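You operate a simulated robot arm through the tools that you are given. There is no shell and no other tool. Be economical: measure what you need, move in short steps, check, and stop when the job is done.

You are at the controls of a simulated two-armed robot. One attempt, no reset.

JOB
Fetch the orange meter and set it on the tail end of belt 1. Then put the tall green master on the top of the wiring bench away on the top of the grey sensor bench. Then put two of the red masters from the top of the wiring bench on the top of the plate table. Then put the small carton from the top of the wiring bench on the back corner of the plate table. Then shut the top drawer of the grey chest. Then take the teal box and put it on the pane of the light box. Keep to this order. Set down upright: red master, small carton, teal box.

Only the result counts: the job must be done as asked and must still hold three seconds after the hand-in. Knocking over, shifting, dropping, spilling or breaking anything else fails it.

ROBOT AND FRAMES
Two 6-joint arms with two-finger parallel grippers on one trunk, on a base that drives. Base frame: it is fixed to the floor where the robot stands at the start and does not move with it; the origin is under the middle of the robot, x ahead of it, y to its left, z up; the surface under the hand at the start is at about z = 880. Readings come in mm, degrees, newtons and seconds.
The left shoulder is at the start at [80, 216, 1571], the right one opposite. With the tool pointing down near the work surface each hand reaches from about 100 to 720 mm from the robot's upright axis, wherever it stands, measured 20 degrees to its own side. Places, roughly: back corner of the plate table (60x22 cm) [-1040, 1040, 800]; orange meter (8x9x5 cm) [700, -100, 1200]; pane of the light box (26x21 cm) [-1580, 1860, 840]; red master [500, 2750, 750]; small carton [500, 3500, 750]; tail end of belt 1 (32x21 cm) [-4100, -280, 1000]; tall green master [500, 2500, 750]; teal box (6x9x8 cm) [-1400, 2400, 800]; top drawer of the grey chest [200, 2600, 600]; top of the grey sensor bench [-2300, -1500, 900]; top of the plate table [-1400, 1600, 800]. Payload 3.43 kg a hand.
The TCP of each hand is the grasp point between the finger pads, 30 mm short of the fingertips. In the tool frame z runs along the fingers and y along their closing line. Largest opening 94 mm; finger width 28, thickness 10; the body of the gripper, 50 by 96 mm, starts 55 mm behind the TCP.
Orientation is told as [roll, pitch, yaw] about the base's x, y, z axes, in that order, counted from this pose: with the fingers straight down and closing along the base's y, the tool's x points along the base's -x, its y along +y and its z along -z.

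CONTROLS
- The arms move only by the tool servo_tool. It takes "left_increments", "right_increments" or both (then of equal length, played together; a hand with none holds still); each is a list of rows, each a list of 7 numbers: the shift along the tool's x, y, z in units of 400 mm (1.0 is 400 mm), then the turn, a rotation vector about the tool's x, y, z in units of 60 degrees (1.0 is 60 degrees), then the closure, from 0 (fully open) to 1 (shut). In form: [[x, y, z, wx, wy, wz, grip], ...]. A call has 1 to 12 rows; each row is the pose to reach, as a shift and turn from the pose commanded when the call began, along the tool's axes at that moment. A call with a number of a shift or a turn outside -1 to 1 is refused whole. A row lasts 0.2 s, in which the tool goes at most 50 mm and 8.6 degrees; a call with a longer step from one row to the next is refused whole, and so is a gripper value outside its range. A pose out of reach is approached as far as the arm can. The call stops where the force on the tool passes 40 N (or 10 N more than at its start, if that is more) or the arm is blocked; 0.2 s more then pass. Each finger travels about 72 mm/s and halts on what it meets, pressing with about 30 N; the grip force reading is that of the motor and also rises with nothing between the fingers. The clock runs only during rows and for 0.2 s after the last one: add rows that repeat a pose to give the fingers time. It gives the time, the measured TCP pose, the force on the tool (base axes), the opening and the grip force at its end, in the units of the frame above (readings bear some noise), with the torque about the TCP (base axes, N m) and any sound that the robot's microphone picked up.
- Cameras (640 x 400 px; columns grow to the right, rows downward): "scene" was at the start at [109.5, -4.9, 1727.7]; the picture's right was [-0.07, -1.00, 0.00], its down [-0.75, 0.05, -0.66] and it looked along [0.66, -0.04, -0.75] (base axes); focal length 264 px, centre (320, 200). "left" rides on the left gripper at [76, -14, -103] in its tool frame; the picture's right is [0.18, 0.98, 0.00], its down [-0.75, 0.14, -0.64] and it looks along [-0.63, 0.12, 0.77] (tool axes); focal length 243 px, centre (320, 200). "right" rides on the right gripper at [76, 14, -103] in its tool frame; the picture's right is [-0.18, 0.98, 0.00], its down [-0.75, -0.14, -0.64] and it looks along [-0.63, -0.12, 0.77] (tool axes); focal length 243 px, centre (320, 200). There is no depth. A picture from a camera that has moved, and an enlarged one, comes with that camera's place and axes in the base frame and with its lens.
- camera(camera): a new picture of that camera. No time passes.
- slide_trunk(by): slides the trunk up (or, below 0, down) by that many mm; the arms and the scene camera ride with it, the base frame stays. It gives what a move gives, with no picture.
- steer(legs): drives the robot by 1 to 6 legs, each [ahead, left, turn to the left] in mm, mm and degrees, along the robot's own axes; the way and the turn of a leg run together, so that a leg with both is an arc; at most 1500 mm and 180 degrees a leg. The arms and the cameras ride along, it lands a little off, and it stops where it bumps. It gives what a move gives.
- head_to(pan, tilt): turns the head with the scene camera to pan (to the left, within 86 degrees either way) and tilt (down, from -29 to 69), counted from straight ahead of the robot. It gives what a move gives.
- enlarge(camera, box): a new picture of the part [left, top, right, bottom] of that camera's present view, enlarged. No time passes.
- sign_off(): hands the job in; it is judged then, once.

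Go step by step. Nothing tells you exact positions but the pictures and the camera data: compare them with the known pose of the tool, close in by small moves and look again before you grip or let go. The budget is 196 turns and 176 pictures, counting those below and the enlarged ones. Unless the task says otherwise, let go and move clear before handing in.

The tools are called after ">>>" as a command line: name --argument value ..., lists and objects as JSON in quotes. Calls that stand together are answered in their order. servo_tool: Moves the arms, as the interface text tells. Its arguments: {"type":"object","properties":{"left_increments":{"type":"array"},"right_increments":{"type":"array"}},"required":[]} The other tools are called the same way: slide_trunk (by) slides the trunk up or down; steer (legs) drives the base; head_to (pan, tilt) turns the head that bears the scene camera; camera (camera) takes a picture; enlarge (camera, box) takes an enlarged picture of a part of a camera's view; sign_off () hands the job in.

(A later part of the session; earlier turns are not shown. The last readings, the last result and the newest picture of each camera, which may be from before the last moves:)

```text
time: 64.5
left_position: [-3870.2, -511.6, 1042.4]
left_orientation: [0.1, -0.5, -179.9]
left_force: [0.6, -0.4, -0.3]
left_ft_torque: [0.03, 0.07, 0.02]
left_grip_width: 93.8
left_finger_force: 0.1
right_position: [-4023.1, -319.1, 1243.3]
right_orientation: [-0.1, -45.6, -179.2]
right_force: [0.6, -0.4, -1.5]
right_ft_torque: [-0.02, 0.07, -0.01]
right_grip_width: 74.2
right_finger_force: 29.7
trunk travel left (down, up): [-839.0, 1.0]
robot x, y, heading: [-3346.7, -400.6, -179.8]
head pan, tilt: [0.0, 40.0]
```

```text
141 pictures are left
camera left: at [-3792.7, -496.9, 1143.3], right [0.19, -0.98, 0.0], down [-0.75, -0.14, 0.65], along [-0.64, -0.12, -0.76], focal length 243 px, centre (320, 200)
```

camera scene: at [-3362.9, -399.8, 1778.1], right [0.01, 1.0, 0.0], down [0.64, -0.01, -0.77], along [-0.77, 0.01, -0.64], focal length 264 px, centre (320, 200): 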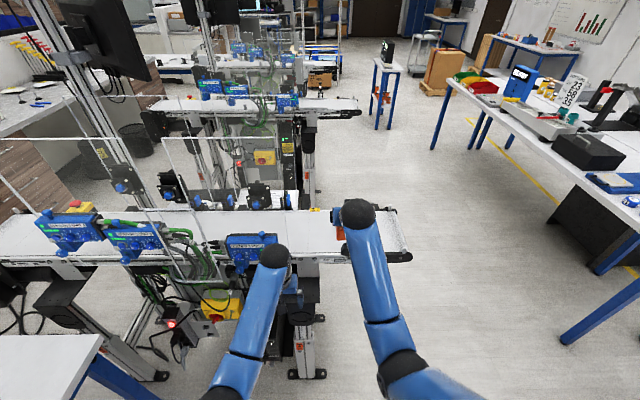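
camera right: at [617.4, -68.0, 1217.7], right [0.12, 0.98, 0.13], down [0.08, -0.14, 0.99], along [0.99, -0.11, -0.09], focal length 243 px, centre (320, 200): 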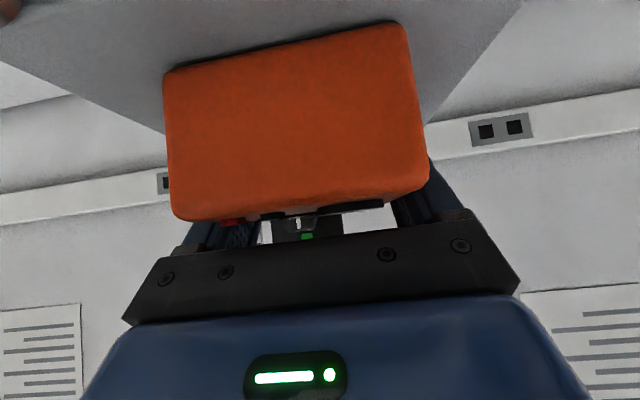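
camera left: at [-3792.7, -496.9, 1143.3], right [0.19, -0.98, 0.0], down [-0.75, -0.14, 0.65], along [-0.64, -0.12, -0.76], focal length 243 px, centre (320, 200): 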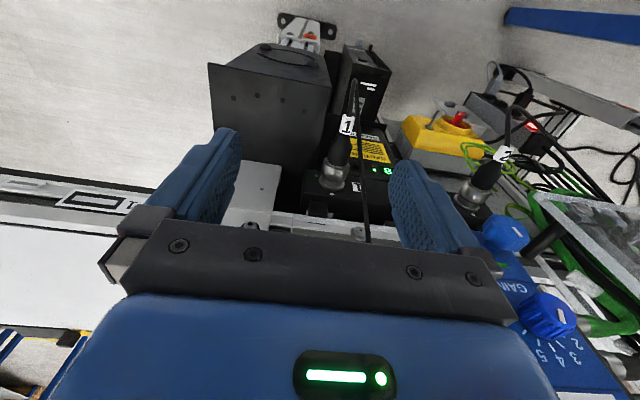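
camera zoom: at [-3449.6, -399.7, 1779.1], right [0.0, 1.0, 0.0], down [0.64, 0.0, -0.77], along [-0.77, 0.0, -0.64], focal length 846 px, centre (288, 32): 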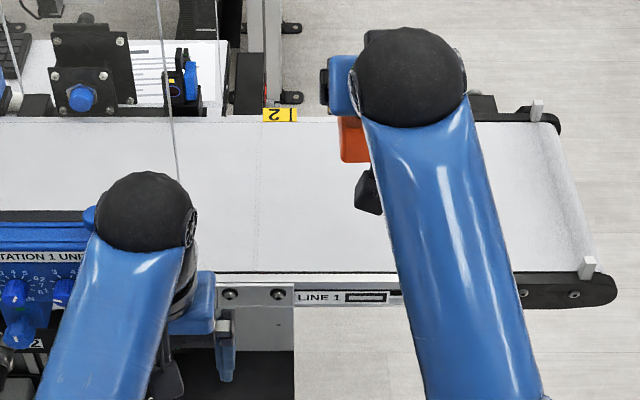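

This is indeed LINE 1, with the tail clear around y≈-280. I'll bring the meter over the spot and down to just above the belt.

>>> servo_tool --right_increments '[[-0.067, -0.05, 0.067, 0, 0, 0, 1], [-0.134, -0.0975, 0.134, 0, 0, 0, 1], [-0.055, -0.0975, 0.213, 0, 0, 0, 1], [0.025, -0.0975, 0.293, 0, 0, 0, 1], [0.105, -0.0975, 0.373, 0, 0, 0, 1], [0.166, -0.0975, 0.434, 0, 0, 0, 1], [0.166, -0.0975, 0.434, 0, 0, 0, 1]]'

>>> camera --camera "right"

>>> enlarge --camera "scene" --box '[230, 190, 430, 315]'

```text
time: 66.1
left_position: [-3877.8, -512.0, 1036.6]
left_orientation: [0.1, 0.1, -179.9]
left_force: [-0.1, -0.2, -0.3]
left_ft_torque: [0.0, 0.0, 0.0]
left_grip_width: 94.1
left_finger_force: 0.0
right_position: [-4108.9, -280.2, 1066.7]
right_orientation: [-0.3, -45.1, -179.2]
right_force: [0.1, -0.1, -2.0]
right_ft_torque: [0.01, 0.06, 0.03]
right_grip_width: 73.9
right_finger_force: 29.7
trunk travel left (down, up): [-839.0, 1.0]
robot x, y, heading: [-3347.5, -398.2, -179.9]
head pan, tilt: [0.0, 40.0]
```

```text
140 pictures are left
camera right: at [-3981.8, -292.4, 1085.2], right [-0.12, -0.98, 0.13], down [-0.08, 0.14, 0.99], along [-0.99, 0.11, -0.09], focal length 243 px, centre (320, 200)
```

right: 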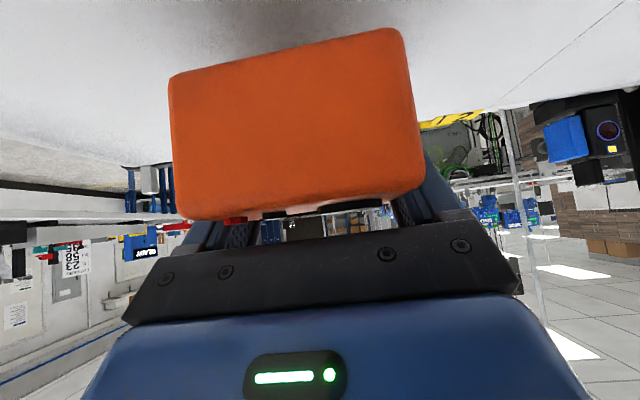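

```text
3.20 times, centred on (330, 252) of scene
camera zoom: at [-3464.2, -400.2, 1777.9], right [0.0, 1.0, 0.0], down [0.64, 0.0, -0.77], along [-0.77, 0.0, -0.64], focal length 846 px, centre (288, 32)
```

zoom: 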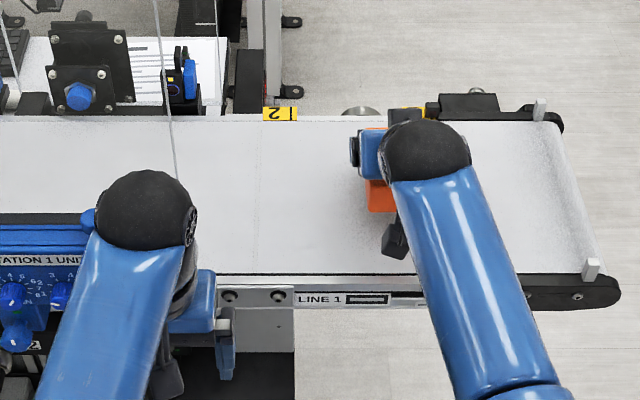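

>>> servo_tool --right_increments '[[0.03, 0, 0.01, 0, 0, 0, 1], [0.045, 0, 0.024, 0, 0, 0, 1], [0.055, 0, 0.034, 0, 0, 0, 1], [0.06, 0, 0.039, 0, 0, 0, 1], [0.063, 0, 0.042, 0, 0, 0, 1]]'

>>> camera --camera "right"

```text
time: 67.3
left_position: [-3878.9, -512.1, 1037.1]
left_orientation: [0.1, -0.1, -179.9]
left_force: [0.7, -0.2, -0.3]
left_ft_torque: [-0.01, 0.0, 0.0]
left_grip_width: 94.0
left_finger_force: 0.1
right_position: [-4103.1, -280.5, 1038.1]
right_orientation: [-0.3, -45.1, -179.3]
right_force: [-0.4, -0.3, -1.9]
right_ft_torque: [-0.01, 0.02, -0.01]
right_grip_width: 74.1
right_finger_force: 29.7
trunk travel left (down, up): [-839.0, 1.0]
robot x, y, heading: [-3352.7, -397.0, -179.9]
head pan, tilt: [0.0, 40.0]
```

```text
138 pictures are left
camera right: at [-3976.0, -293.3, 1056.7], right [-0.12, -0.98, 0.13], down [-0.08, 0.14, 0.99], along [-0.99, 0.11, -0.09], focal length 243 px, centre (320, 200)
```

right: 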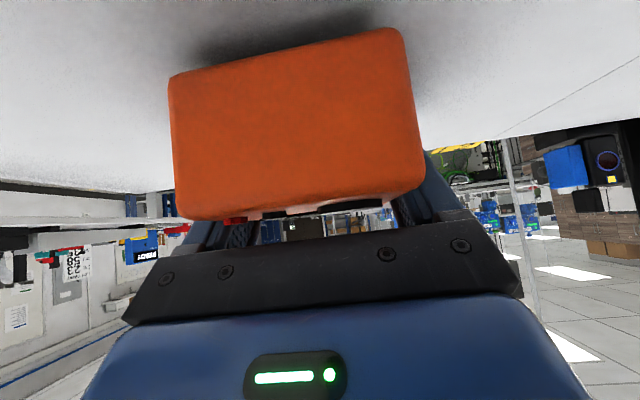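

Not yet touching; I'll lower further in 3–4 mm steps until contact.

>>> servo_tool --right_increments '[[0.008, 0, 0.008, 0, 0, 0, 1], [0.014, 0, 0.014, 0, 0, 0, 1], [0.02, 0, 0.02, 0, 0, 0, 1], [0.026, 0, 0.026, 0, 0, 0, 1], [0.032, 0, 0.032, 0, 0, 0, 1]]'

>>> camera --camera "right"

```text
time: 68.5
left_position: [-3873.6, -511.1, 1040.1]
left_orientation: [0.2, -0.3, -179.9]
left_force: [0.2, -0.1, 0.1]
left_ft_torque: [0.01, 0.02, -0.02]
left_grip_width: 94.2
left_finger_force: 0.0
right_position: [-4103.7, -281.0, 1030.0]
right_orientation: [-0.2, -46.3, -179.3]
right_force: [-3.5, 5.0, 35.8]
right_ft_torque: [-0.37, -0.24, 0.31]
right_grip_width: 74.3
right_finger_force: 30.3
trunk travel left (down, up): [-839.0, 1.0]
robot x, y, heading: [-3346.8, -400.3, -180.2]
head pan, tilt: [0.0, 40.0]
```

```text
137 pictures are left
camera right: at [-3975.7, -293.3, 1046.6], right [-0.12, -0.98, 0.13], down [-0.06, 0.14, 0.99], along [-0.99, 0.11, -0.07], focal length 243 px, centre (320, 200)
```

right: 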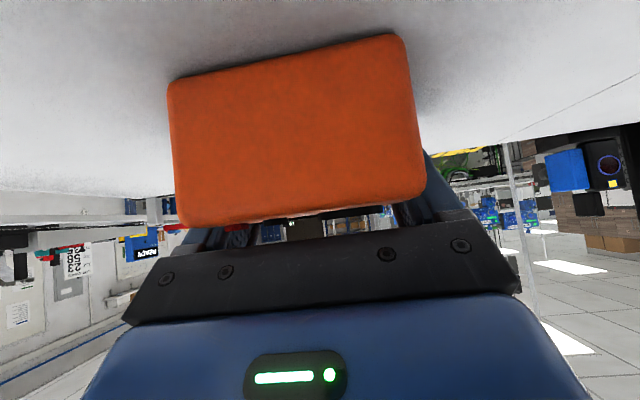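

It is on the belt, pressed at 36 N. I'll ease up a little and release.

>>> servo_tool --right_increments '[[-0.008, 0, -0.008, 0, 0, 0, 1], [-0.008, 0, -0.008, 0, 0, 0, 0.2], [-0.008, 0, -0.008, 0, 0, 0, 0], [-0.008, 0, -0.008, 0, 0, 0, 0]]'

>>> camera --camera "right"

```text
time: 69.5
left_position: [-3876.4, -508.7, 1039.3]
left_orientation: [0.1, -0.2, -179.9]
left_force: [0.0, -0.4, -0.3]
left_ft_torque: [-0.02, 0.0, 0.03]
left_grip_width: 94.2
left_finger_force: 0.1
right_position: [-4103.0, -275.1, 1031.8]
right_orientation: [-0.1, -45.8, -179.4]
right_force: [-7.8, 19.9, 27.5]
right_ft_torque: [-0.2, 0.54, -0.26]
right_grip_width: 85.7
right_finger_force: 0.1
trunk travel left (down, up): [-839.0, 1.0]
robot x, y, heading: [-3347.3, -402.6, 180.1]
head pan, tilt: [0.0, 40.0]
```

```text
136 pictures are left
camera right: at [-3975.7, -289.0, 1047.7], right [-0.12, -0.98, 0.13], down [-0.07, 0.14, 0.99], along [-0.99, 0.11, -0.08], focal length 243 px, centre (320, 200)
```

right: 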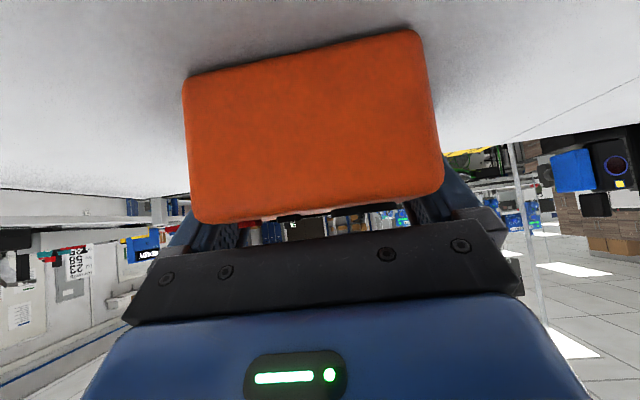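

>>> servo_tool --right_increments '[[-0.006, 0, -0.006, 0, 0, 0, 0], [-0.012, 0, -0.012, 0, 0, 0, 0], [-0.012, 0, -0.012, 0, 0, 0, 0], [-0.012, 0, -0.012, 0, 0, 0, 0]]'

>>> camera --camera "right"

```text
time: 70.5
left_position: [-3877.9, -510.9, 1037.4]
left_orientation: [0.1, -0.1, -179.8]
left_force: [0.0, -0.6, -0.3]
left_ft_torque: [0.02, 0.03, 0.02]
left_grip_width: 93.8
left_finger_force: 0.0
right_position: [-4102.2, -280.7, 1030.6]
right_orientation: [-0.1, -45.0, -179.2]
right_force: [-3.6, 8.0, 10.9]
right_ft_torque: [-0.23, 0.24, -0.17]
right_grip_width: 89.6
right_finger_force: 0.0
trunk travel left (down, up): [-839.0, 1.0]
robot x, y, heading: [-3350.2, -400.4, -179.7]
head pan, tilt: [0.0, 40.0]
```

```text
135 pictures are left
camera right: at [-3974.3, -293.3, 1049.6], right [-0.12, -0.98, 0.13], down [-0.08, 0.14, 0.99], along [-0.99, 0.11, -0.1], focal length 243 px, centre (320, 200)
```

right: 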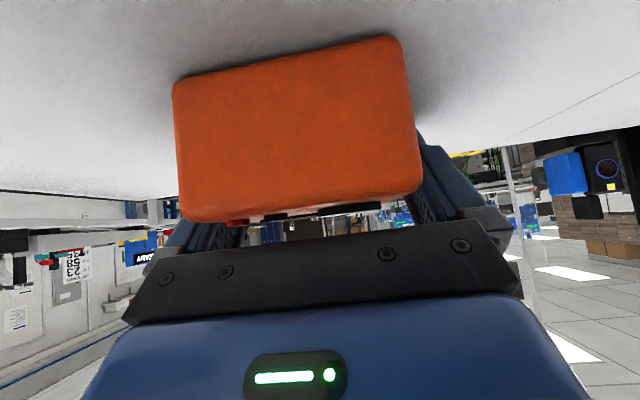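

>>> servo_tool --right_increments '[[-0.006, 0, -0.006, 0, 0, 0, 0], [-0.012, 0, -0.012, 0, 0, 0, 0], [-0.018, 0, -0.018, 0, 0, 0, 0]]'

>>> camera --camera "right"

```text
time: 71.3
left_position: [-3877.9, -510.9, 1038.4]
left_orientation: [0.1, 0.0, -179.9]
left_force: [0.5, -0.4, -0.3]
left_ft_torque: [0.01, -0.03, -0.01]
left_grip_width: 93.9
left_finger_force: 0.0
right_position: [-4102.8, -281.7, 1042.1]
right_orientation: [-0.2, -44.9, -179.1]
right_force: [-0.7, 0.8, -0.2]
right_ft_torque: [0.01, -0.02, 0.03]
right_grip_width: 93.9
right_finger_force: 0.0
trunk travel left (down, up): [-839.0, 1.0]
robot x, y, heading: [-3349.8, -397.5, -180.1]
head pan, tilt: [0.0, 40.0]
```

```text
134 pictures are left
camera right: at [-3975.2, -293.6, 1059.5], right [-0.12, -0.98, 0.13], down [-0.08, 0.14, 0.99], along [-0.99, 0.11, -0.09], focal length 243 px, centre (320, 200)
```

right: 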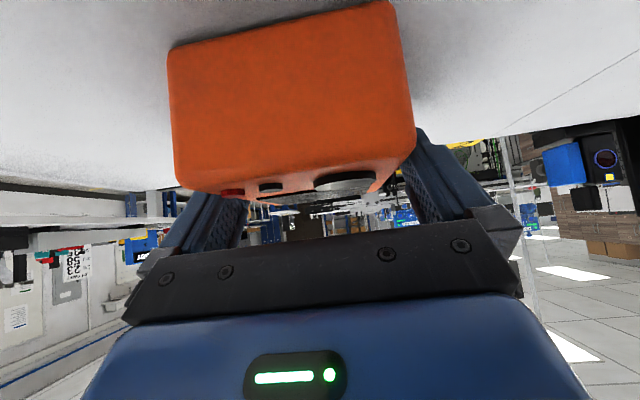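

Meter released on the belt. Retreat upward, then back off with the base.

>>> servo_tool --right_increments '[[-0.06, 0, -0.06, 0, 0, 0, 0], [-0.14, 0, -0.14, 0, 0, 0, 0], [-0.22, 0, -0.22, 0, 0, 0, 0], [-0.3, 0, -0.3, 0, 0, 0, 0], [-0.24, 0, -0.36, 0, 0, 0, 0], [-0.18, 0, -0.42, 0, 0, 0, 0]]'

>>> steer --legs '[[-400, 0, 0]]'

>>> camera --camera "scene"

```text
time: 72.7
left_position: [-3877.2, -510.9, 1038.1]
left_orientation: [0.0, 0.0, -179.9]
left_force: [-0.2, 0.7, -0.9]
left_ft_torque: [0.03, 0.0, 0.01]
left_grip_width: 94.2
left_finger_force: 0.0
right_position: [-4033.1, -281.6, 1212.7]
right_orientation: [-0.2, -45.2, -179.2]
right_force: [0.1, 0.1, 0.2]
right_ft_torque: [-0.02, 0.02, 0.01]
right_grip_width: 93.9
right_finger_force: 0.1
trunk travel left (down, up): [-839.0, 1.0]
robot x, y, heading: [-3353.6, -401.2, -179.9]
head pan, tilt: [0.0, 40.0]
```

```text
time: 75.2
left_position: [-3476.5, -512.2, 1037.0]
left_orientation: [0.1, 0.2, -179.8]
left_force: [-0.3, -0.5, 0.1]
left_ft_torque: [0.0, -0.03, 0.01]
left_grip_width: 94.3
left_finger_force: 0.1
right_position: [-3635.5, -281.7, 1210.4]
right_orientation: [-0.1, -45.0, -179.1]
right_force: [0.0, 0.1, -0.3]
right_ft_torque: [0.01, -0.04, 0.04]
right_grip_width: 94.0
right_finger_force: 0.1
trunk travel left (down, up): [-839.0, 1.0]
robot x, y, heading: [-2945.8, -400.9, -179.8]
head pan, tilt: [0.0, 40.0]
```

```text
133 pictures are left
camera scene: at [-3064.8, -399.7, 1777.5], right [0.0, 1.0, 0.0], down [0.65, 0.0, -0.76], along [-0.76, 0.0, -0.65], focal length 264 px, centre (320, 200)
```

scene: 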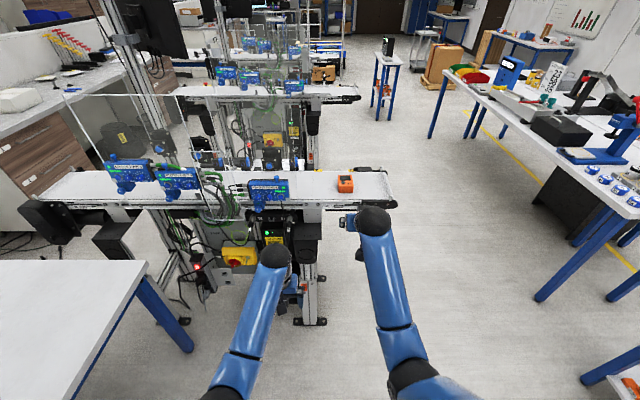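

The meter sits on the tail of belt 1. Next I'll drive back through the corridor towards the wiring bench.

>>> steer --legs '[[-500, 150, 0], [-1200, 0, 0], [-820, 0, 0], [0, 0, -90]]'

>>> head_to --pan 0 --tilt 35

>>> camera --camera "scene"

```text
time: 91.8
left_position: [-542.2, -4.3, 1038.1]
left_orientation: [0.0, 0.0, 90.5]
left_force: [0.1, -0.3, 0.0]
left_ft_torque: [0.01, 0.01, 0.0]
left_grip_width: 94.0
left_finger_force: 0.0
right_position: [-312.1, 154.2, 1210.6]
right_orientation: [-0.3, -45.1, 91.2]
right_force: [-1.3, -0.2, -0.3]
right_ft_torque: [-0.02, -0.01, -0.04]
right_grip_width: 94.1
right_finger_force: 0.1
trunk travel left (down, up): [-839.0, 1.0]
robot x, y, heading: [-425.4, -532.3, 90.5]
head pan, tilt: [0.0, 40.0]
```

```text
time: 92.4
left_position: [-542.2, -3.8, 1037.5]
left_orientation: [0.1, 0.1, 90.5]
left_force: [0.0, -0.1, 0.2]
left_ft_torque: [0.02, 0.0, 0.0]
left_grip_width: 94.4
left_finger_force: 0.0
right_position: [-312.4, 154.0, 1213.2]
right_orientation: [-0.1, -45.1, 91.2]
right_force: [-0.5, 1.0, -0.2]
right_ft_torque: [0.01, 0.04, 0.01]
right_grip_width: 94.2
right_finger_force: 0.1
trunk travel left (down, up): [-839.0, 1.0]
robot x, y, heading: [-427.0, -531.9, 90.4]
head pan, tilt: [0.0, 35.0]
```

```text
132 pictures are left
camera scene: at [-427.0, -413.9, 1785.4], right [1.0, 0.01, 0.0], down [0.0, -0.57, -0.82], along [-0.01, 0.82, -0.57], focal length 264 px, centre (320, 200)
```

scene: 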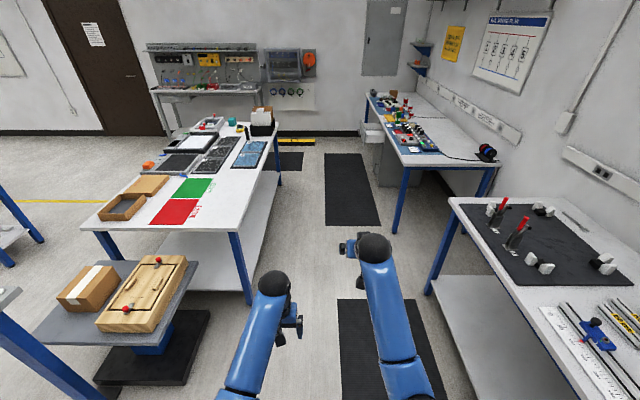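

>>> steer --legs '[[1400, -80, 0]]'

>>> camera --camera "scene"

>>> head_to --pan -35 --tilt 35

>>> camera --camera "scene"

```text
time: 99.5
left_position: [-472.2, 1408.2, 1038.2]
left_orientation: [0.1, 0.0, 90.5]
left_force: [-0.3, -0.5, -0.4]
left_ft_torque: [-0.03, 0.03, 0.03]
left_grip_width: 94.0
left_finger_force: 0.1
right_position: [-242.1, 1567.0, 1211.4]
right_orientation: [-0.1, -45.3, 91.3]
right_force: [0.0, -0.5, -0.8]
right_ft_torque: [-0.03, -0.03, 0.0]
right_grip_width: 94.1
right_finger_force: 0.1
trunk travel left (down, up): [-839.0, 1.0]
robot x, y, heading: [-356.7, 876.7, 90.3]
head pan, tilt: [0.0, 35.0]
```

```text
131 pictures are left
camera scene: at [-356.2, 998.2, 1785.6], right [1.0, 0.01, 0.0], down [0.0, -0.57, -0.82], along [-0.01, 0.82, -0.57], focal length 264 px, centre (320, 200)
```

scene: 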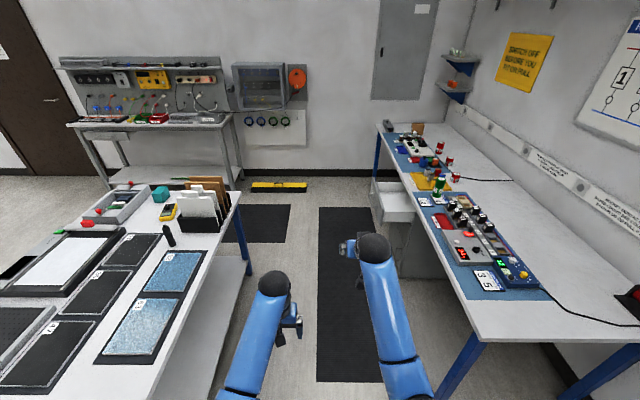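

```text
time: 100.5
left_position: [-471.2, 1408.9, 1037.8]
left_orientation: [0.2, 0.0, 90.5]
left_force: [-0.8, 0.3, -0.5]
left_ft_torque: [0.0, 0.01, 0.02]
left_grip_width: 94.0
left_finger_force: 0.0
right_position: [-241.6, 1566.8, 1211.3]
right_orientation: [-0.3, -45.2, 91.1]
right_force: [-0.4, 1.2, -0.4]
right_ft_torque: [-0.02, -0.01, -0.02]
right_grip_width: 93.9
right_finger_force: 0.0
trunk travel left (down, up): [-839.0, 1.0]
robot x, y, heading: [-357.0, 878.8, 90.3]
head pan, tilt: [-35.0, 35.0]
```

```text
130 pictures are left
camera scene: at [-305.5, 984.4, 1785.4], right [0.82, -0.57, 0.0], down [-0.33, -0.47, -0.82], along [0.46, 0.67, -0.57], focal length 264 px, centre (320, 200)
```

scene: 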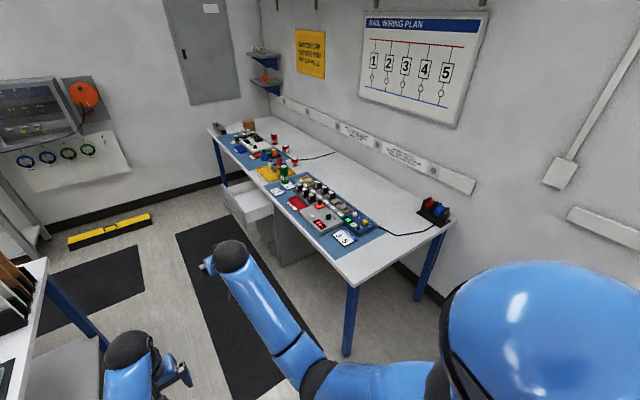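

>>> enlarge --camera "scene" --box '[205, 110, 395, 270]'

>>> steer --legs '[[650, 0, 0]]'

>>> head_to --pan -40 --tilt 40

>>> camera --camera "scene"

```text
2.50 times, centred on (300, 190) of scene
camera zoom: at [-305.5, 984.4, 1785.4], right [0.82, -0.57, 0.0], down [-0.33, -0.47, -0.82], along [0.46, 0.67, -0.57], focal length 661 px, centre (370, 225)
```

zoom: 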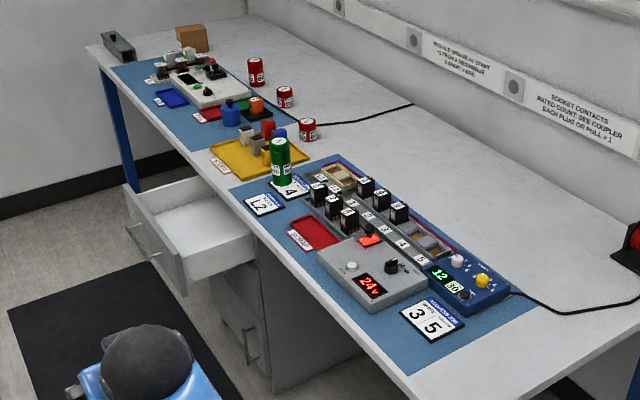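

```text
time: 104.1
left_position: [-471.1, 2060.3, 1038.9]
left_orientation: [0.1, -0.1, 90.1]
left_force: [-0.5, 0.2, 0.1]
left_ft_torque: [0.02, -0.01, 0.01]
left_grip_width: 94.1
left_finger_force: 0.0
right_position: [-239.1, 2215.8, 1212.6]
right_orientation: [-0.2, -45.2, 90.8]
right_force: [0.1, 0.0, -1.0]
right_ft_torque: [-0.02, 0.04, -0.02]
right_grip_width: 93.9
right_finger_force: 0.1
trunk travel left (down, up): [-839.0, 1.0]
robot x, y, heading: [-359.0, 1532.7, 90.2]
head pan, tilt: [-35.0, 35.0]
```

```text
time: 104.8
left_position: [-470.0, 2060.6, 1037.7]
left_orientation: [0.2, 0.0, 90.1]
left_force: [-0.5, -1.3, 0.1]
left_ft_torque: [-0.01, 0.05, -0.05]
left_grip_width: 94.0
left_finger_force: 0.1
right_position: [-239.2, 2218.0, 1213.1]
right_orientation: [-0.2, -45.3, 90.9]
right_force: [0.6, 0.7, 0.5]
right_ft_torque: [0.03, -0.03, 0.03]
right_grip_width: 94.0
right_finger_force: 0.1
trunk travel left (down, up): [-839.0, 1.0]
robot x, y, heading: [-356.5, 1531.9, 90.1]
head pan, tilt: [-40.0, 40.0]
```

```text
128 pictures are left
camera scene: at [-303.0, 1627.2, 1778.0], right [0.77, -0.64, 0.0], down [-0.41, -0.49, -0.77], along [0.49, 0.59, -0.64], focal length 264 px, centre (320, 200)
```

scene: 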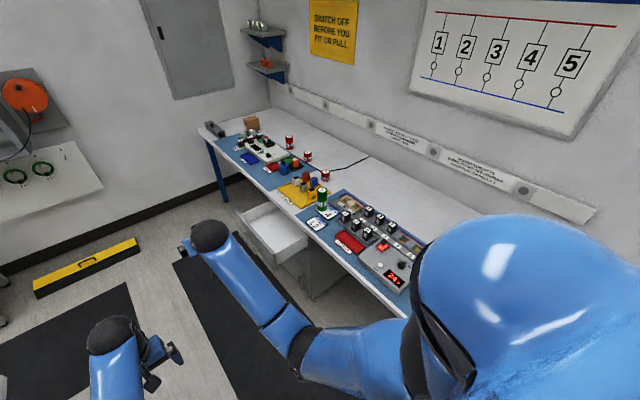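

I see the bench: tall green master ≈[447, 2510], reds ≈[634, 2692], [696, 2968], [696, 3200], carton ≈[625, 3690]; the open drawer juts out to x≈93. I'll move up and turn to face the green one.

>>> steer --legs '[[870, 0, 0], [0, 0, -90]]'

>>> head_to --pan 0 --tilt 50

>>> camera --camera "scene"

```text
time: 113.2
left_position: [174.9, 2505.9, 1037.5]
left_orientation: [0.2, 0.1, 0.1]
left_force: [0.0, 0.2, 0.0]
left_ft_torque: [0.01, 0.0, -0.01]
left_grip_width: 94.0
left_finger_force: 0.0
right_position: [331.9, 2275.6, 1211.9]
right_orientation: [-0.3, -45.1, 0.7]
right_force: [0.8, 0.1, 0.1]
right_ft_torque: [0.02, 0.0, 0.0]
right_grip_width: 93.8
right_finger_force: 0.1
trunk travel left (down, up): [-839.0, 1.0]
robot x, y, heading: [-355.8, 2396.3, 0.2]
head pan, tilt: [-40.0, 40.0]
```

```text
time: 114.2
left_position: [175.5, 2505.4, 1038.4]
left_orientation: [0.1, 0.0, -0.1]
left_force: [0.1, -1.5, 0.5]
left_ft_torque: [-0.05, 0.0, 0.0]
left_grip_width: 94.2
left_finger_force: 0.1
right_position: [330.5, 2274.3, 1212.7]
right_orientation: [-0.3, -45.1, 0.8]
right_force: [0.2, -1.2, 0.6]
right_ft_torque: [0.0, -0.01, 0.02]
right_grip_width: 94.2
right_finger_force: 0.1
trunk travel left (down, up): [-839.0, 1.0]
robot x, y, heading: [-353.8, 2397.5, -0.1]
head pan, tilt: [0.0, 50.0]
```

```text
127 pictures are left
camera scene: at [-245.7, 2395.9, 1763.8], right [0.0, -1.0, 0.0], down [-0.77, 0.0, -0.64], along [0.64, 0.0, -0.77], focal length 264 px, centre (320, 200)
```

scene: 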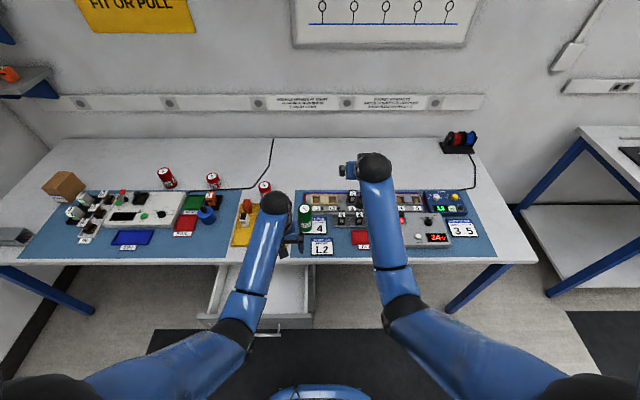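

I'll bring the left hand into the same tilted, raised posture so that both clear the bench, then shift left so the right hand lines up with the green master.

>>> servo_tool --left_increments '[[-0.1, 0, 0, 0, -0.12, 0, 0], [-0.2, 0, 0, 0, -0.24, 0, 0], [-0.2, 0, -0.04, 0, -0.36, 0, 0], [-0.2, 0, -0.14, 0, -0.48, 0, 0], [-0.2, 0.02, -0.24, 0, -0.6, 0, 0], [-0.2, 0.04, -0.34, 0, -0.72, 0, 0], [-0.2, 0.06, -0.42, 0, -0.75, 0, 0]]'

>>> steer --legs '[[0, 190, 0]]'

>>> camera --camera "scene"

>>> camera --camera "right"

```text
time: 115.8
left_position: [253.8, 2528.8, 1206.4]
left_orientation: [0.2, -45.1, -0.1]
left_force: [0.5, 0.1, 0.8]
left_ft_torque: [0.0, -0.01, 0.02]
left_grip_width: 93.9
left_finger_force: 0.2
right_position: [330.2, 2275.6, 1211.5]
right_orientation: [-0.3, -45.2, 0.8]
right_force: [0.3, -0.1, -0.8]
right_ft_torque: [0.02, 0.02, 0.01]
right_grip_width: 94.2
right_finger_force: 0.0
trunk travel left (down, up): [-839.0, 1.0]
robot x, y, heading: [-354.5, 2395.1, 0.0]
head pan, tilt: [0.0, 50.0]
```

```text
time: 117.4
left_position: [256.2, 2711.3, 1207.4]
left_orientation: [0.4, -44.9, -0.5]
left_force: [-0.5, 0.0, 0.5]
left_ft_torque: [0.01, -0.02, 0.01]
left_grip_width: 94.3
left_finger_force: 0.0
right_position: [330.3, 2457.8, 1211.0]
right_orientation: [0.1, -45.1, 0.4]
right_force: [-0.1, -0.5, 0.1]
right_ft_torque: [0.05, 0.02, -0.03]
right_grip_width: 94.0
right_finger_force: 0.0
trunk travel left (down, up): [-839.0, 1.0]
robot x, y, heading: [-354.2, 2582.4, -0.3]
head pan, tilt: [0.0, 50.0]
```

```text
126 pictures are left
camera scene: at [-245.1, 2578.0, 1763.7], right [-0.01, -1.0, 0.0], down [-0.77, 0.01, -0.64], along [0.64, 0.0, -0.77], focal length 264 px, centre (320, 200)
```

scene: 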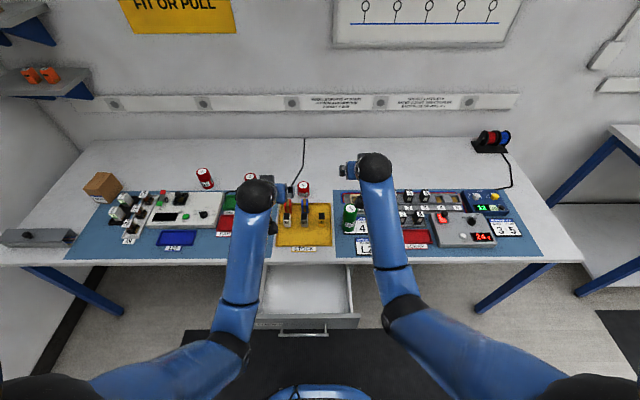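

```text
125 pictures are left
camera right: at [205.7, 2471.2, 1229.6], right [0.12, 0.98, 0.13], down [0.08, -0.14, 0.99], along [0.99, -0.11, -0.09], focal length 243 px, centre (320, 200)
```

right: 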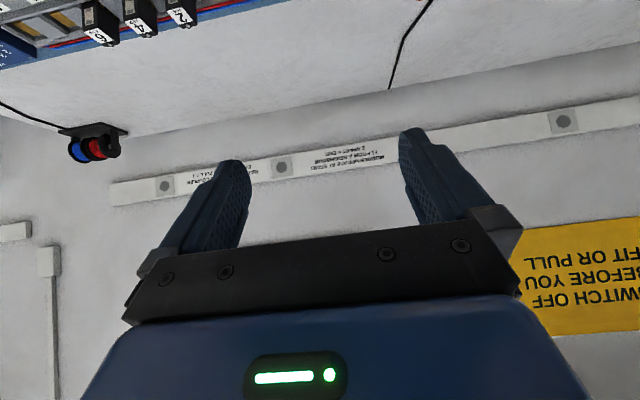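

>>> enlarge --camera "scene" --box '[240, 150, 440, 275]'

>>> slide_trunk --by -220

>>> enlarge --camera "scene" --box '[240, 90, 440, 215]'

>>> camera --camera "right"

```text
3.20 times, centred on (340, 212) of scene
camera zoom: at [-245.1, 2578.0, 1763.7], right [-0.01, -1.0, 0.0], down [-0.77, 0.01, -0.64], along [0.64, 0.0, -0.77], focal length 846 px, centre (256, 160)
```

zoom: 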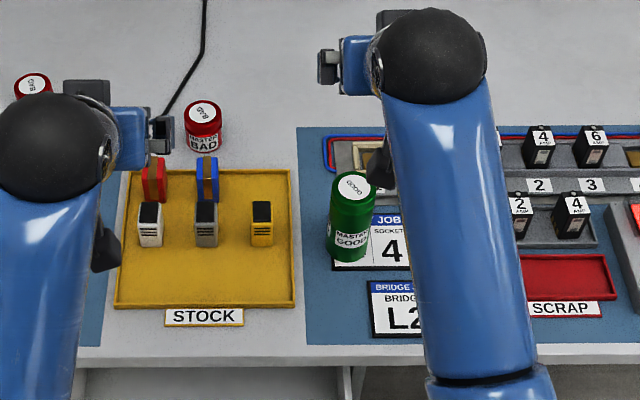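

```text
time: 119.7
left_position: [255.3, 2715.0, 986.6]
left_orientation: [0.1, -45.0, -0.3]
left_force: [0.3, 0.2, 0.4]
left_ft_torque: [0.0, -0.02, 0.01]
left_grip_width: 93.9
left_finger_force: 0.0
right_position: [331.0, 2460.7, 991.6]
right_orientation: [-0.2, -45.1, 0.4]
right_force: [0.6, 0.2, -0.5]
right_ft_torque: [-0.01, 0.0, 0.01]
right_grip_width: 93.9
right_finger_force: 0.0
trunk travel left (down, up): [-619.0, 221.0]
robot x, y, heading: [-354.4, 2582.4, -0.3]
head pan, tilt: [0.0, 50.0]
```

```text
3.20 times, centred on (340, 152) of scene
camera zoom: at [-245.3, 2584.0, 1543.8], right [-0.01, -1.0, 0.0], down [-0.77, 0.0, -0.64], along [0.64, 0.0, -0.77], focal length 846 px, centre (256, 352)
```

zoom: 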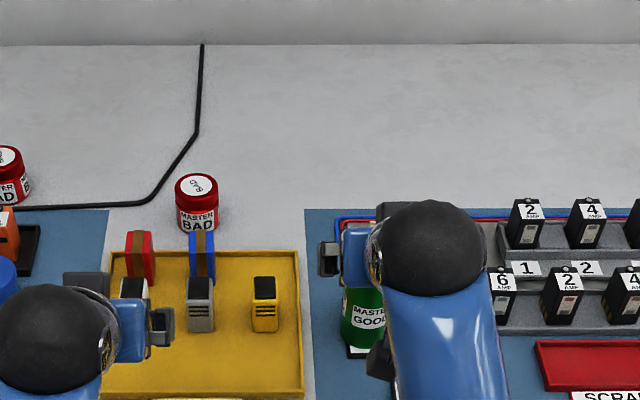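

```text
122 pictures are left
camera right: at [205.5, 2475.2, 1010.1], right [0.12, 0.98, 0.13], down [0.08, -0.14, 0.99], along [0.99, -0.11, -0.09], focal length 243 px, centre (320, 200)
```

right: 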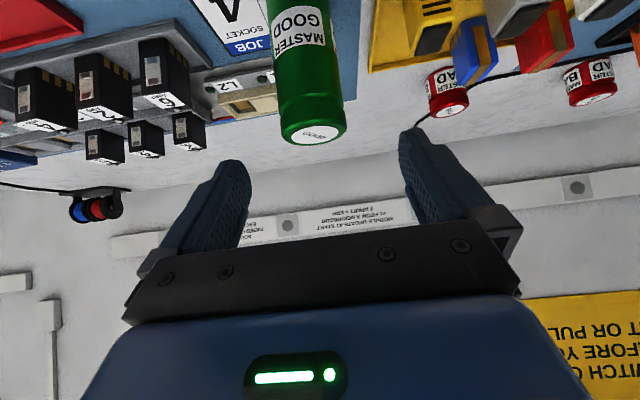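

The green master is about 60 mm wide and 140 tall, near [440, 2450]. I'll flatten the tool to -60° and come in front of it at upper-body height.

>>> servo_tool --right_increments '[[0.06, -0.01, 0.08, 0, -0.1, 0, 0], [0.12, -0.02, 0.16, 0, -0.2, 0, 0], [0.173, -0.025, 0.241, 0, -0.25, 0, 0], [0.173, -0.025, 0.241, 0, -0.25, 0, 0]]'

>>> camera --camera "right"

>>> enlarge --camera "scene" --box '[260, 110, 420, 210]'

```text
time: 120.7
left_position: [256.0, 2714.5, 986.1]
left_orientation: [0.2, -45.0, -0.4]
left_force: [0.6, -0.2, -0.3]
left_ft_torque: [0.01, -0.03, 0.02]
left_grip_width: 94.2
left_finger_force: 0.1
right_position: [349.2, 2450.0, 873.1]
right_orientation: [-0.3, -60.1, 0.6]
right_force: [0.2, 0.4, 0.4]
right_ft_torque: [-0.01, 0.0, -0.02]
right_grip_width: 94.4
right_finger_force: 0.0
trunk travel left (down, up): [-619.0, 221.0]
robot x, y, heading: [-348.7, 2584.4, -0.2]
head pan, tilt: [0.0, 50.0]
```

```text
121 pictures are left
camera right: at [223.5, 2464.5, 858.9], right [0.09, 0.98, 0.16], down [-0.18, -0.14, 0.97], along [0.98, -0.11, 0.17], focal length 243 px, centre (320, 200)
```

right: 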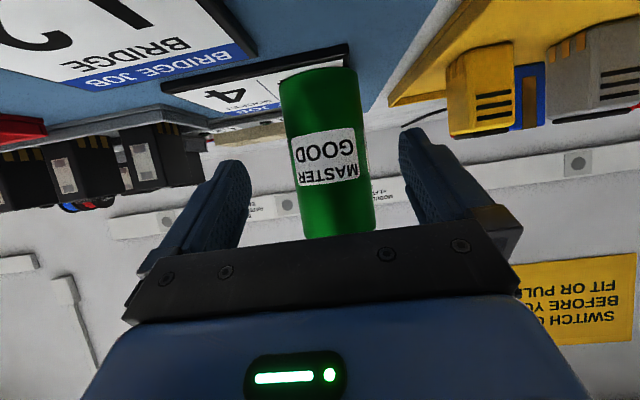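

```text
4.00 times, centred on (340, 160) of scene
camera zoom: at [-245.3, 2584.0, 1543.8], right [-0.01, -1.0, 0.0], down [-0.77, 0.0, -0.64], along [0.64, 0.0, -0.77], focal length 1057 px, centre (240, 360)
```

zoom: 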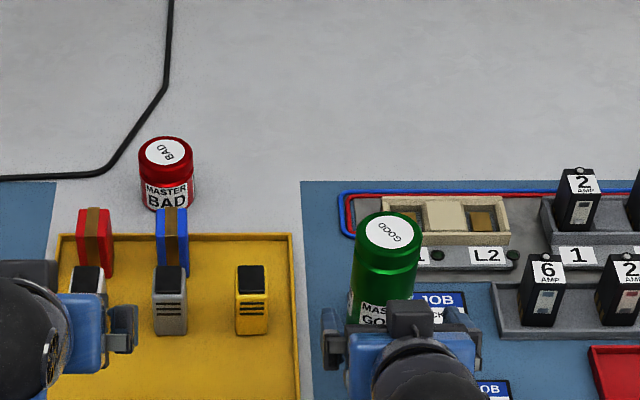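

Comparing views, the bench top there is nearer z≈795 and the master is ≈57 mm wide, centred at about [416, 2455], top ≈920. I'll rise a little, advance around it, and close.

>>> servo_tool --right_increments '[[-0.032, 0.012, -0.019, 0, 0, 0, 0], [-0.06, 0.012, 0.03, 0, 0, 0, 0], [-0.088, 0.012, 0.078, 0, 0, 0, 0], [-0.116, 0.012, 0.126, 0, 0, 0, 0], [-0.116, 0.012, 0.126, 0, 0, 0, 0]]'

>>> camera --camera "right"

>>> enlarge --camera "scene" --box '[260, 110, 420, 210]'

```text
time: 121.9
left_position: [254.0, 2714.8, 986.4]
left_orientation: [0.1, -45.1, -0.2]
left_force: [0.5, 0.3, 0.4]
left_ft_torque: [0.01, -0.01, 0.02]
left_grip_width: 94.1
left_finger_force: 0.0
right_position: [415.8, 2455.8, 889.2]
right_orientation: [-0.3, -60.2, 0.6]
right_force: [-1.7, -0.7, 3.6]
right_ft_torque: [-0.01, 0.01, -0.06]
right_grip_width: 94.2
right_finger_force: 0.0
trunk travel left (down, up): [-619.0, 221.0]
robot x, y, heading: [-351.3, 2583.1, -0.2]
head pan, tilt: [0.0, 50.0]
```

```text
119 pictures are left
camera right: at [290.3, 2470.1, 875.0], right [0.09, 0.98, 0.16], down [-0.18, -0.14, 0.97], along [0.98, -0.11, 0.17], focal length 243 px, centre (320, 200)
```

right: 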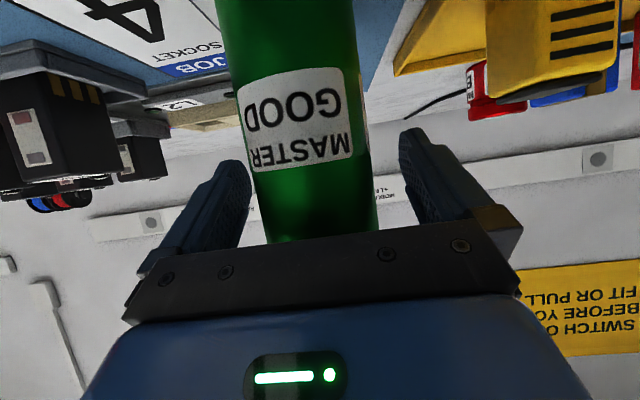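

```text
4.00 times, centred on (340, 160) of scene
camera zoom: at [-246.5, 2584.0, 1543.9], right [-0.01, -1.0, 0.0], down [-0.77, 0.0, -0.64], along [0.64, 0.0, -0.77], focal length 1057 px, centre (240, 360)
```

zoom: 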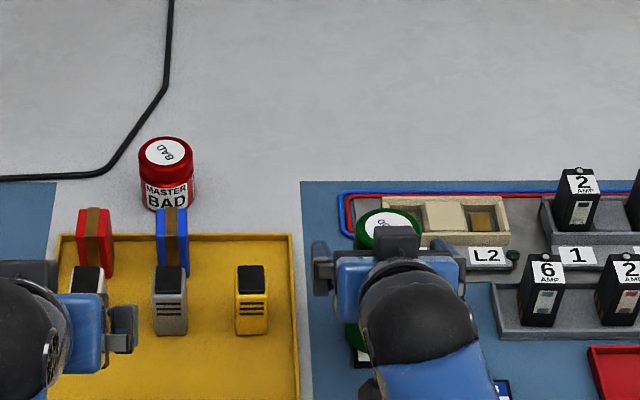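

The palm just touches it; back off 12 mm and close.

>>> servo_tool --right_increments '[[0.015, 0, -0.026, 0, 0, 0, 0], [0.015, 0, -0.026, 0, 0, 0, 0.4], [0.015, 0, -0.026, 0, 0, 0, 0.8], [0.015, 0, -0.026, 0, 0, 0, 1], [0.015, 0, -0.026, 0, 0, 0, 1]]'

>>> camera --camera "right"

```text
time: 123.1
left_position: [256.0, 2714.3, 986.1]
left_orientation: [0.1, -45.1, -0.3]
left_force: [0.0, -0.3, 0.5]
left_ft_torque: [-0.02, -0.02, 0.02]
left_grip_width: 94.0
left_finger_force: 0.1
right_position: [405.0, 2456.0, 890.2]
right_orientation: [-0.3, -60.2, 0.6]
right_force: [-0.4, -1.0, 2.5]
right_ft_torque: [-0.01, 0.09, 0.03]
right_grip_width: 60.1
right_finger_force: 30.0
trunk travel left (down, up): [-619.0, 221.0]
robot x, y, heading: [-354.4, 2579.5, -0.2]
head pan, tilt: [0.0, 50.0]
```

```text
117 pictures are left
camera right: at [279.0, 2469.9, 874.8], right [0.09, 0.98, 0.16], down [-0.18, -0.14, 0.97], along [0.98, -0.11, 0.17], focal length 243 px, centre (320, 200)
```

right: 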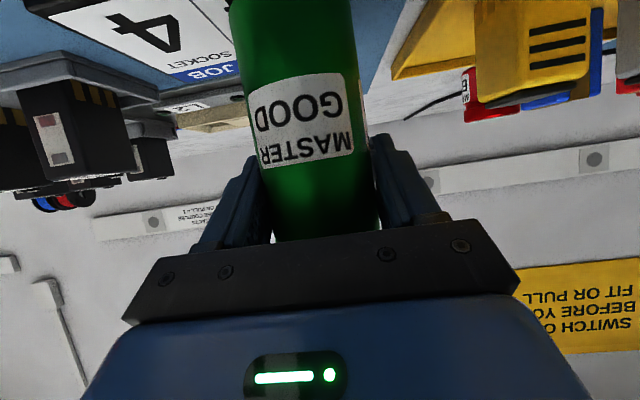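

Gripped (60 mm). Lift with the trunk.

>>> slide_trunk --by 200

>>> camera --camera "scene"

>>> camera --camera "right"

```text
time: 125.3
left_position: [255.9, 2714.3, 1185.0]
left_orientation: [0.1, -45.0, -0.3]
left_force: [-0.3, -0.4, -1.3]
left_ft_torque: [0.01, 0.02, 0.03]
left_grip_width: 94.0
left_finger_force: 0.1
right_position: [406.0, 2456.5, 1088.6]
right_orientation: [-0.3, -60.0, 0.6]
right_force: [-0.5, 0.9, -4.6]
right_ft_torque: [-0.02, 0.03, -0.01]
right_grip_width: 59.8
right_finger_force: 30.0
trunk travel left (down, up): [-819.0, 21.0]
robot x, y, heading: [-352.1, 2584.4, -0.4]
head pan, tilt: [0.0, 50.0]
```

```text
116 pictures are left
camera scene: at [-244.0, 2583.8, 1743.6], right [-0.01, -1.0, 0.0], down [-0.77, 0.0, -0.64], along [0.64, 0.0, -0.77], focal length 264 px, centre (320, 200)
```

scene: 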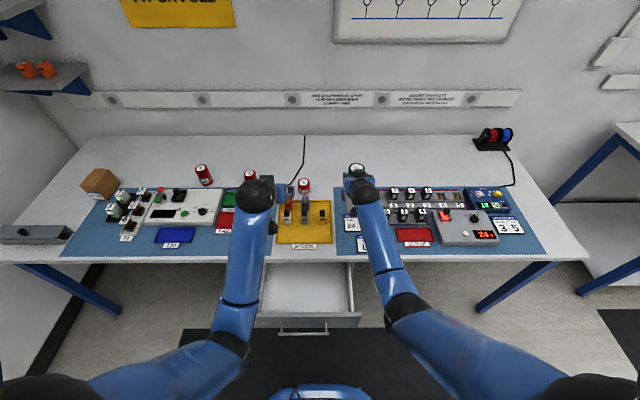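

```text
115 pictures are left
camera right: at [279.9, 2470.1, 1073.9], right [0.09, 0.98, 0.16], down [-0.18, -0.14, 0.97], along [0.98, -0.11, 0.16], focal length 243 px, centre (320, 200)
```

right: 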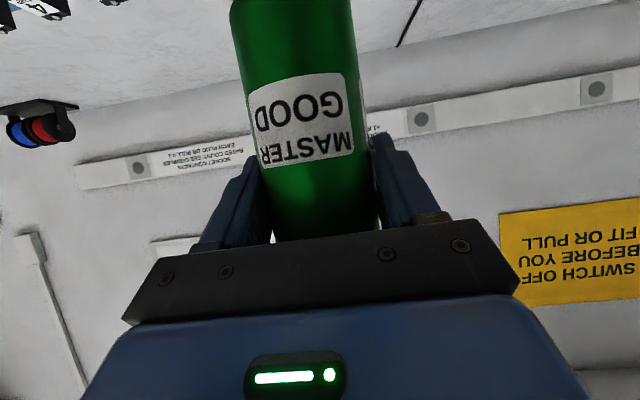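

The green master is up. I'll turn right, drive down past the first bench, and come at the end of the sensor bench facing it.

>>> steer --legs '[[0, 0, -90], [1450, -50, 0], [1450, 0, 0], [900, 0, 0], [0, 0, -90]]'

>>> head_to --pan 0 --tilt 35

>>> camera --camera "scene"

```text
time: 151.2
left_position: [-1057.0, -1354.8, 1185.8]
left_orientation: [0.2, -45.1, -179.3]
left_force: [-0.9, 0.5, 0.2]
left_ft_torque: [0.01, 0.01, -0.02]
left_grip_width: 94.3
left_finger_force: 0.1
right_position: [-1211.3, -1099.7, 1088.8]
right_orientation: [-0.5, -60.1, -178.2]
right_force: [-0.1, 1.0, -4.2]
right_ft_torque: [-0.04, 0.0, 0.0]
right_grip_width: 59.5
right_finger_force: 29.8
trunk travel left (down, up): [-819.0, 21.0]
robot x, y, heading: [-446.7, -1207.3, -179.3]
head pan, tilt: [0.0, 50.0]
```

```text
time: 152.0
left_position: [-1055.5, -1354.2, 1186.4]
left_orientation: [0.2, -45.0, -179.2]
left_force: [-0.7, 0.3, -0.1]
left_ft_torque: [-0.01, -0.01, 0.03]
left_grip_width: 93.9
left_finger_force: 0.1
right_position: [-1209.9, -1099.0, 1089.4]
right_orientation: [-0.3, -60.1, -178.3]
right_force: [-0.8, -0.2, -4.6]
right_ft_torque: [0.02, -0.04, 0.0]
right_grip_width: 59.8
right_finger_force: 30.2
trunk travel left (down, up): [-819.0, 21.0]
robot x, y, heading: [-447.0, -1210.7, -179.5]
head pan, tilt: [0.0, 35.0]
```

```text
114 pictures are left
camera scene: at [-566.4, -1213.0, 1765.3], right [-0.01, 1.0, 0.0], down [0.57, 0.01, -0.82], along [-0.82, -0.01, -0.57], focal length 264 px, centre (320, 200)
```

scene: 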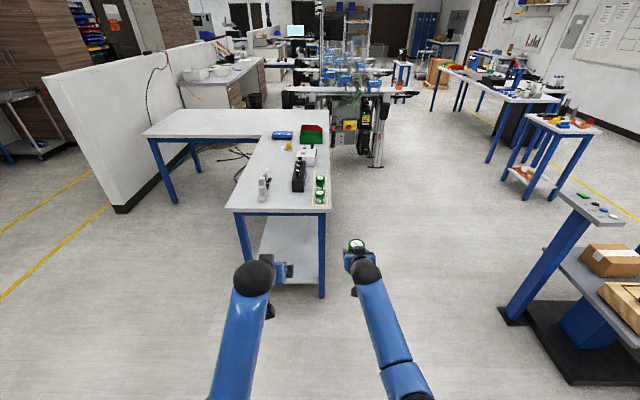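

>>> enlarge --camera "scene" --box '[220, 120, 348, 220]'

```text
4.00 times, centred on (284, 170) of scene
camera zoom: at [-566.4, -1213.0, 1765.3], right [-0.01, 1.0, 0.0], down [0.57, 0.01, -0.82], along [-0.82, -0.01, -0.57], focal length 1057 px, centre (464, 320)
```

zoom: 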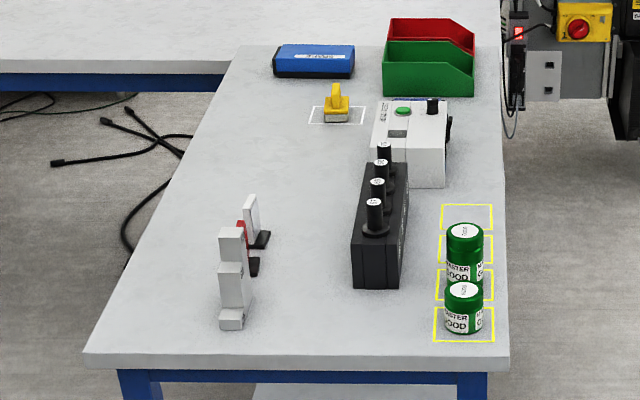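

There's a free patch at the near end of the bench around [-1790, -1440], between the gauge blocks and the black block. Driving up to it.

>>> steer --legs '[[530, 337, -0.6]]'

>>> head_to --pan 0 --tilt 45

>>> camera --camera "scene"

>>> camera --camera "right"

```text
time: 155.5
left_position: [-1583.6, -1683.7, 1186.9]
left_orientation: [0.2, -45.1, 179.8]
left_force: [0.8, 0.0, 0.0]
left_ft_torque: [0.03, 0.02, -0.01]
left_grip_width: 94.2
left_finger_force: 0.1
right_position: [-1733.9, -1425.5, 1089.6]
right_orientation: [-0.1, -60.1, -179.2]
right_force: [0.3, 0.1, -4.1]
right_ft_torque: [0.02, 0.03, 0.04]
right_grip_width: 59.8
right_finger_force: 30.4
trunk travel left (down, up): [-819.0, 21.0]
robot x, y, heading: [-973.4, -1549.5, 179.9]
head pan, tilt: [0.0, 35.0]
```

```text
time: 156.2
left_position: [-1585.6, -1684.9, 1187.9]
left_orientation: [0.2, -45.0, 179.9]
left_force: [0.1, -0.3, 0.4]
left_ft_torque: [-0.03, -0.02, 0.01]
left_grip_width: 94.0
left_finger_force: 0.1
right_position: [-1734.5, -1427.0, 1089.1]
right_orientation: [-0.2, -60.1, -179.2]
right_force: [-0.4, -0.6, -4.5]
right_ft_torque: [-0.01, 0.01, 0.02]
right_grip_width: 59.6
right_finger_force: 30.5
trunk travel left (down, up): [-819.0, 21.0]
robot x, y, heading: [-975.3, -1552.1, 179.9]
head pan, tilt: [0.0, 45.0]
```

```text
112 pictures are left
camera scene: at [-1086.4, -1550.4, 1750.7], right [0.0, 1.0, 0.0], down [0.71, 0.0, -0.71], along [-0.71, 0.0, -0.71], focal length 264 px, centre (320, 200)
```

scene: 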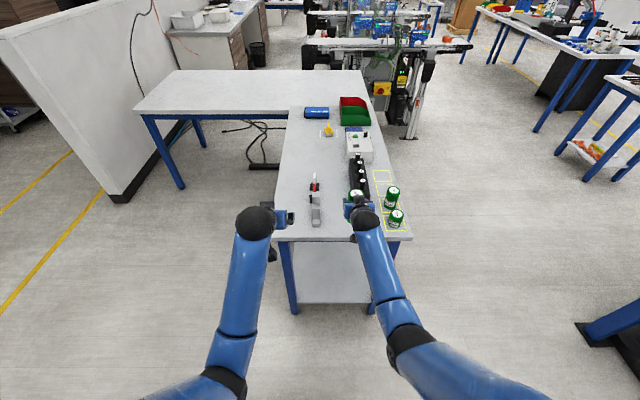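

```text
111 pictures are left
camera right: at [-1607.1, -1439.0, 1073.9], right [-0.08, -0.98, 0.16], down [0.18, 0.14, 0.97], along [-0.98, 0.11, 0.16], focal length 243 px, centre (320, 200)
```

right: 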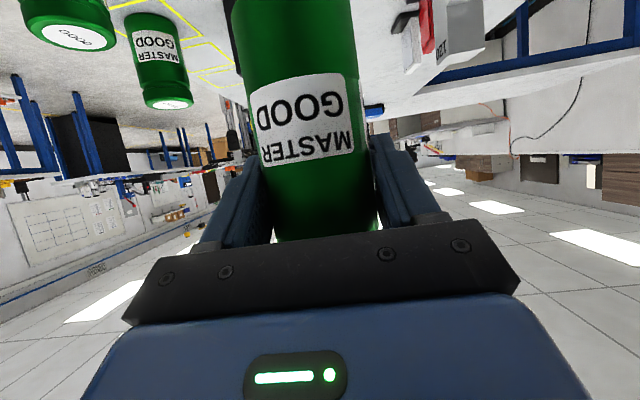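

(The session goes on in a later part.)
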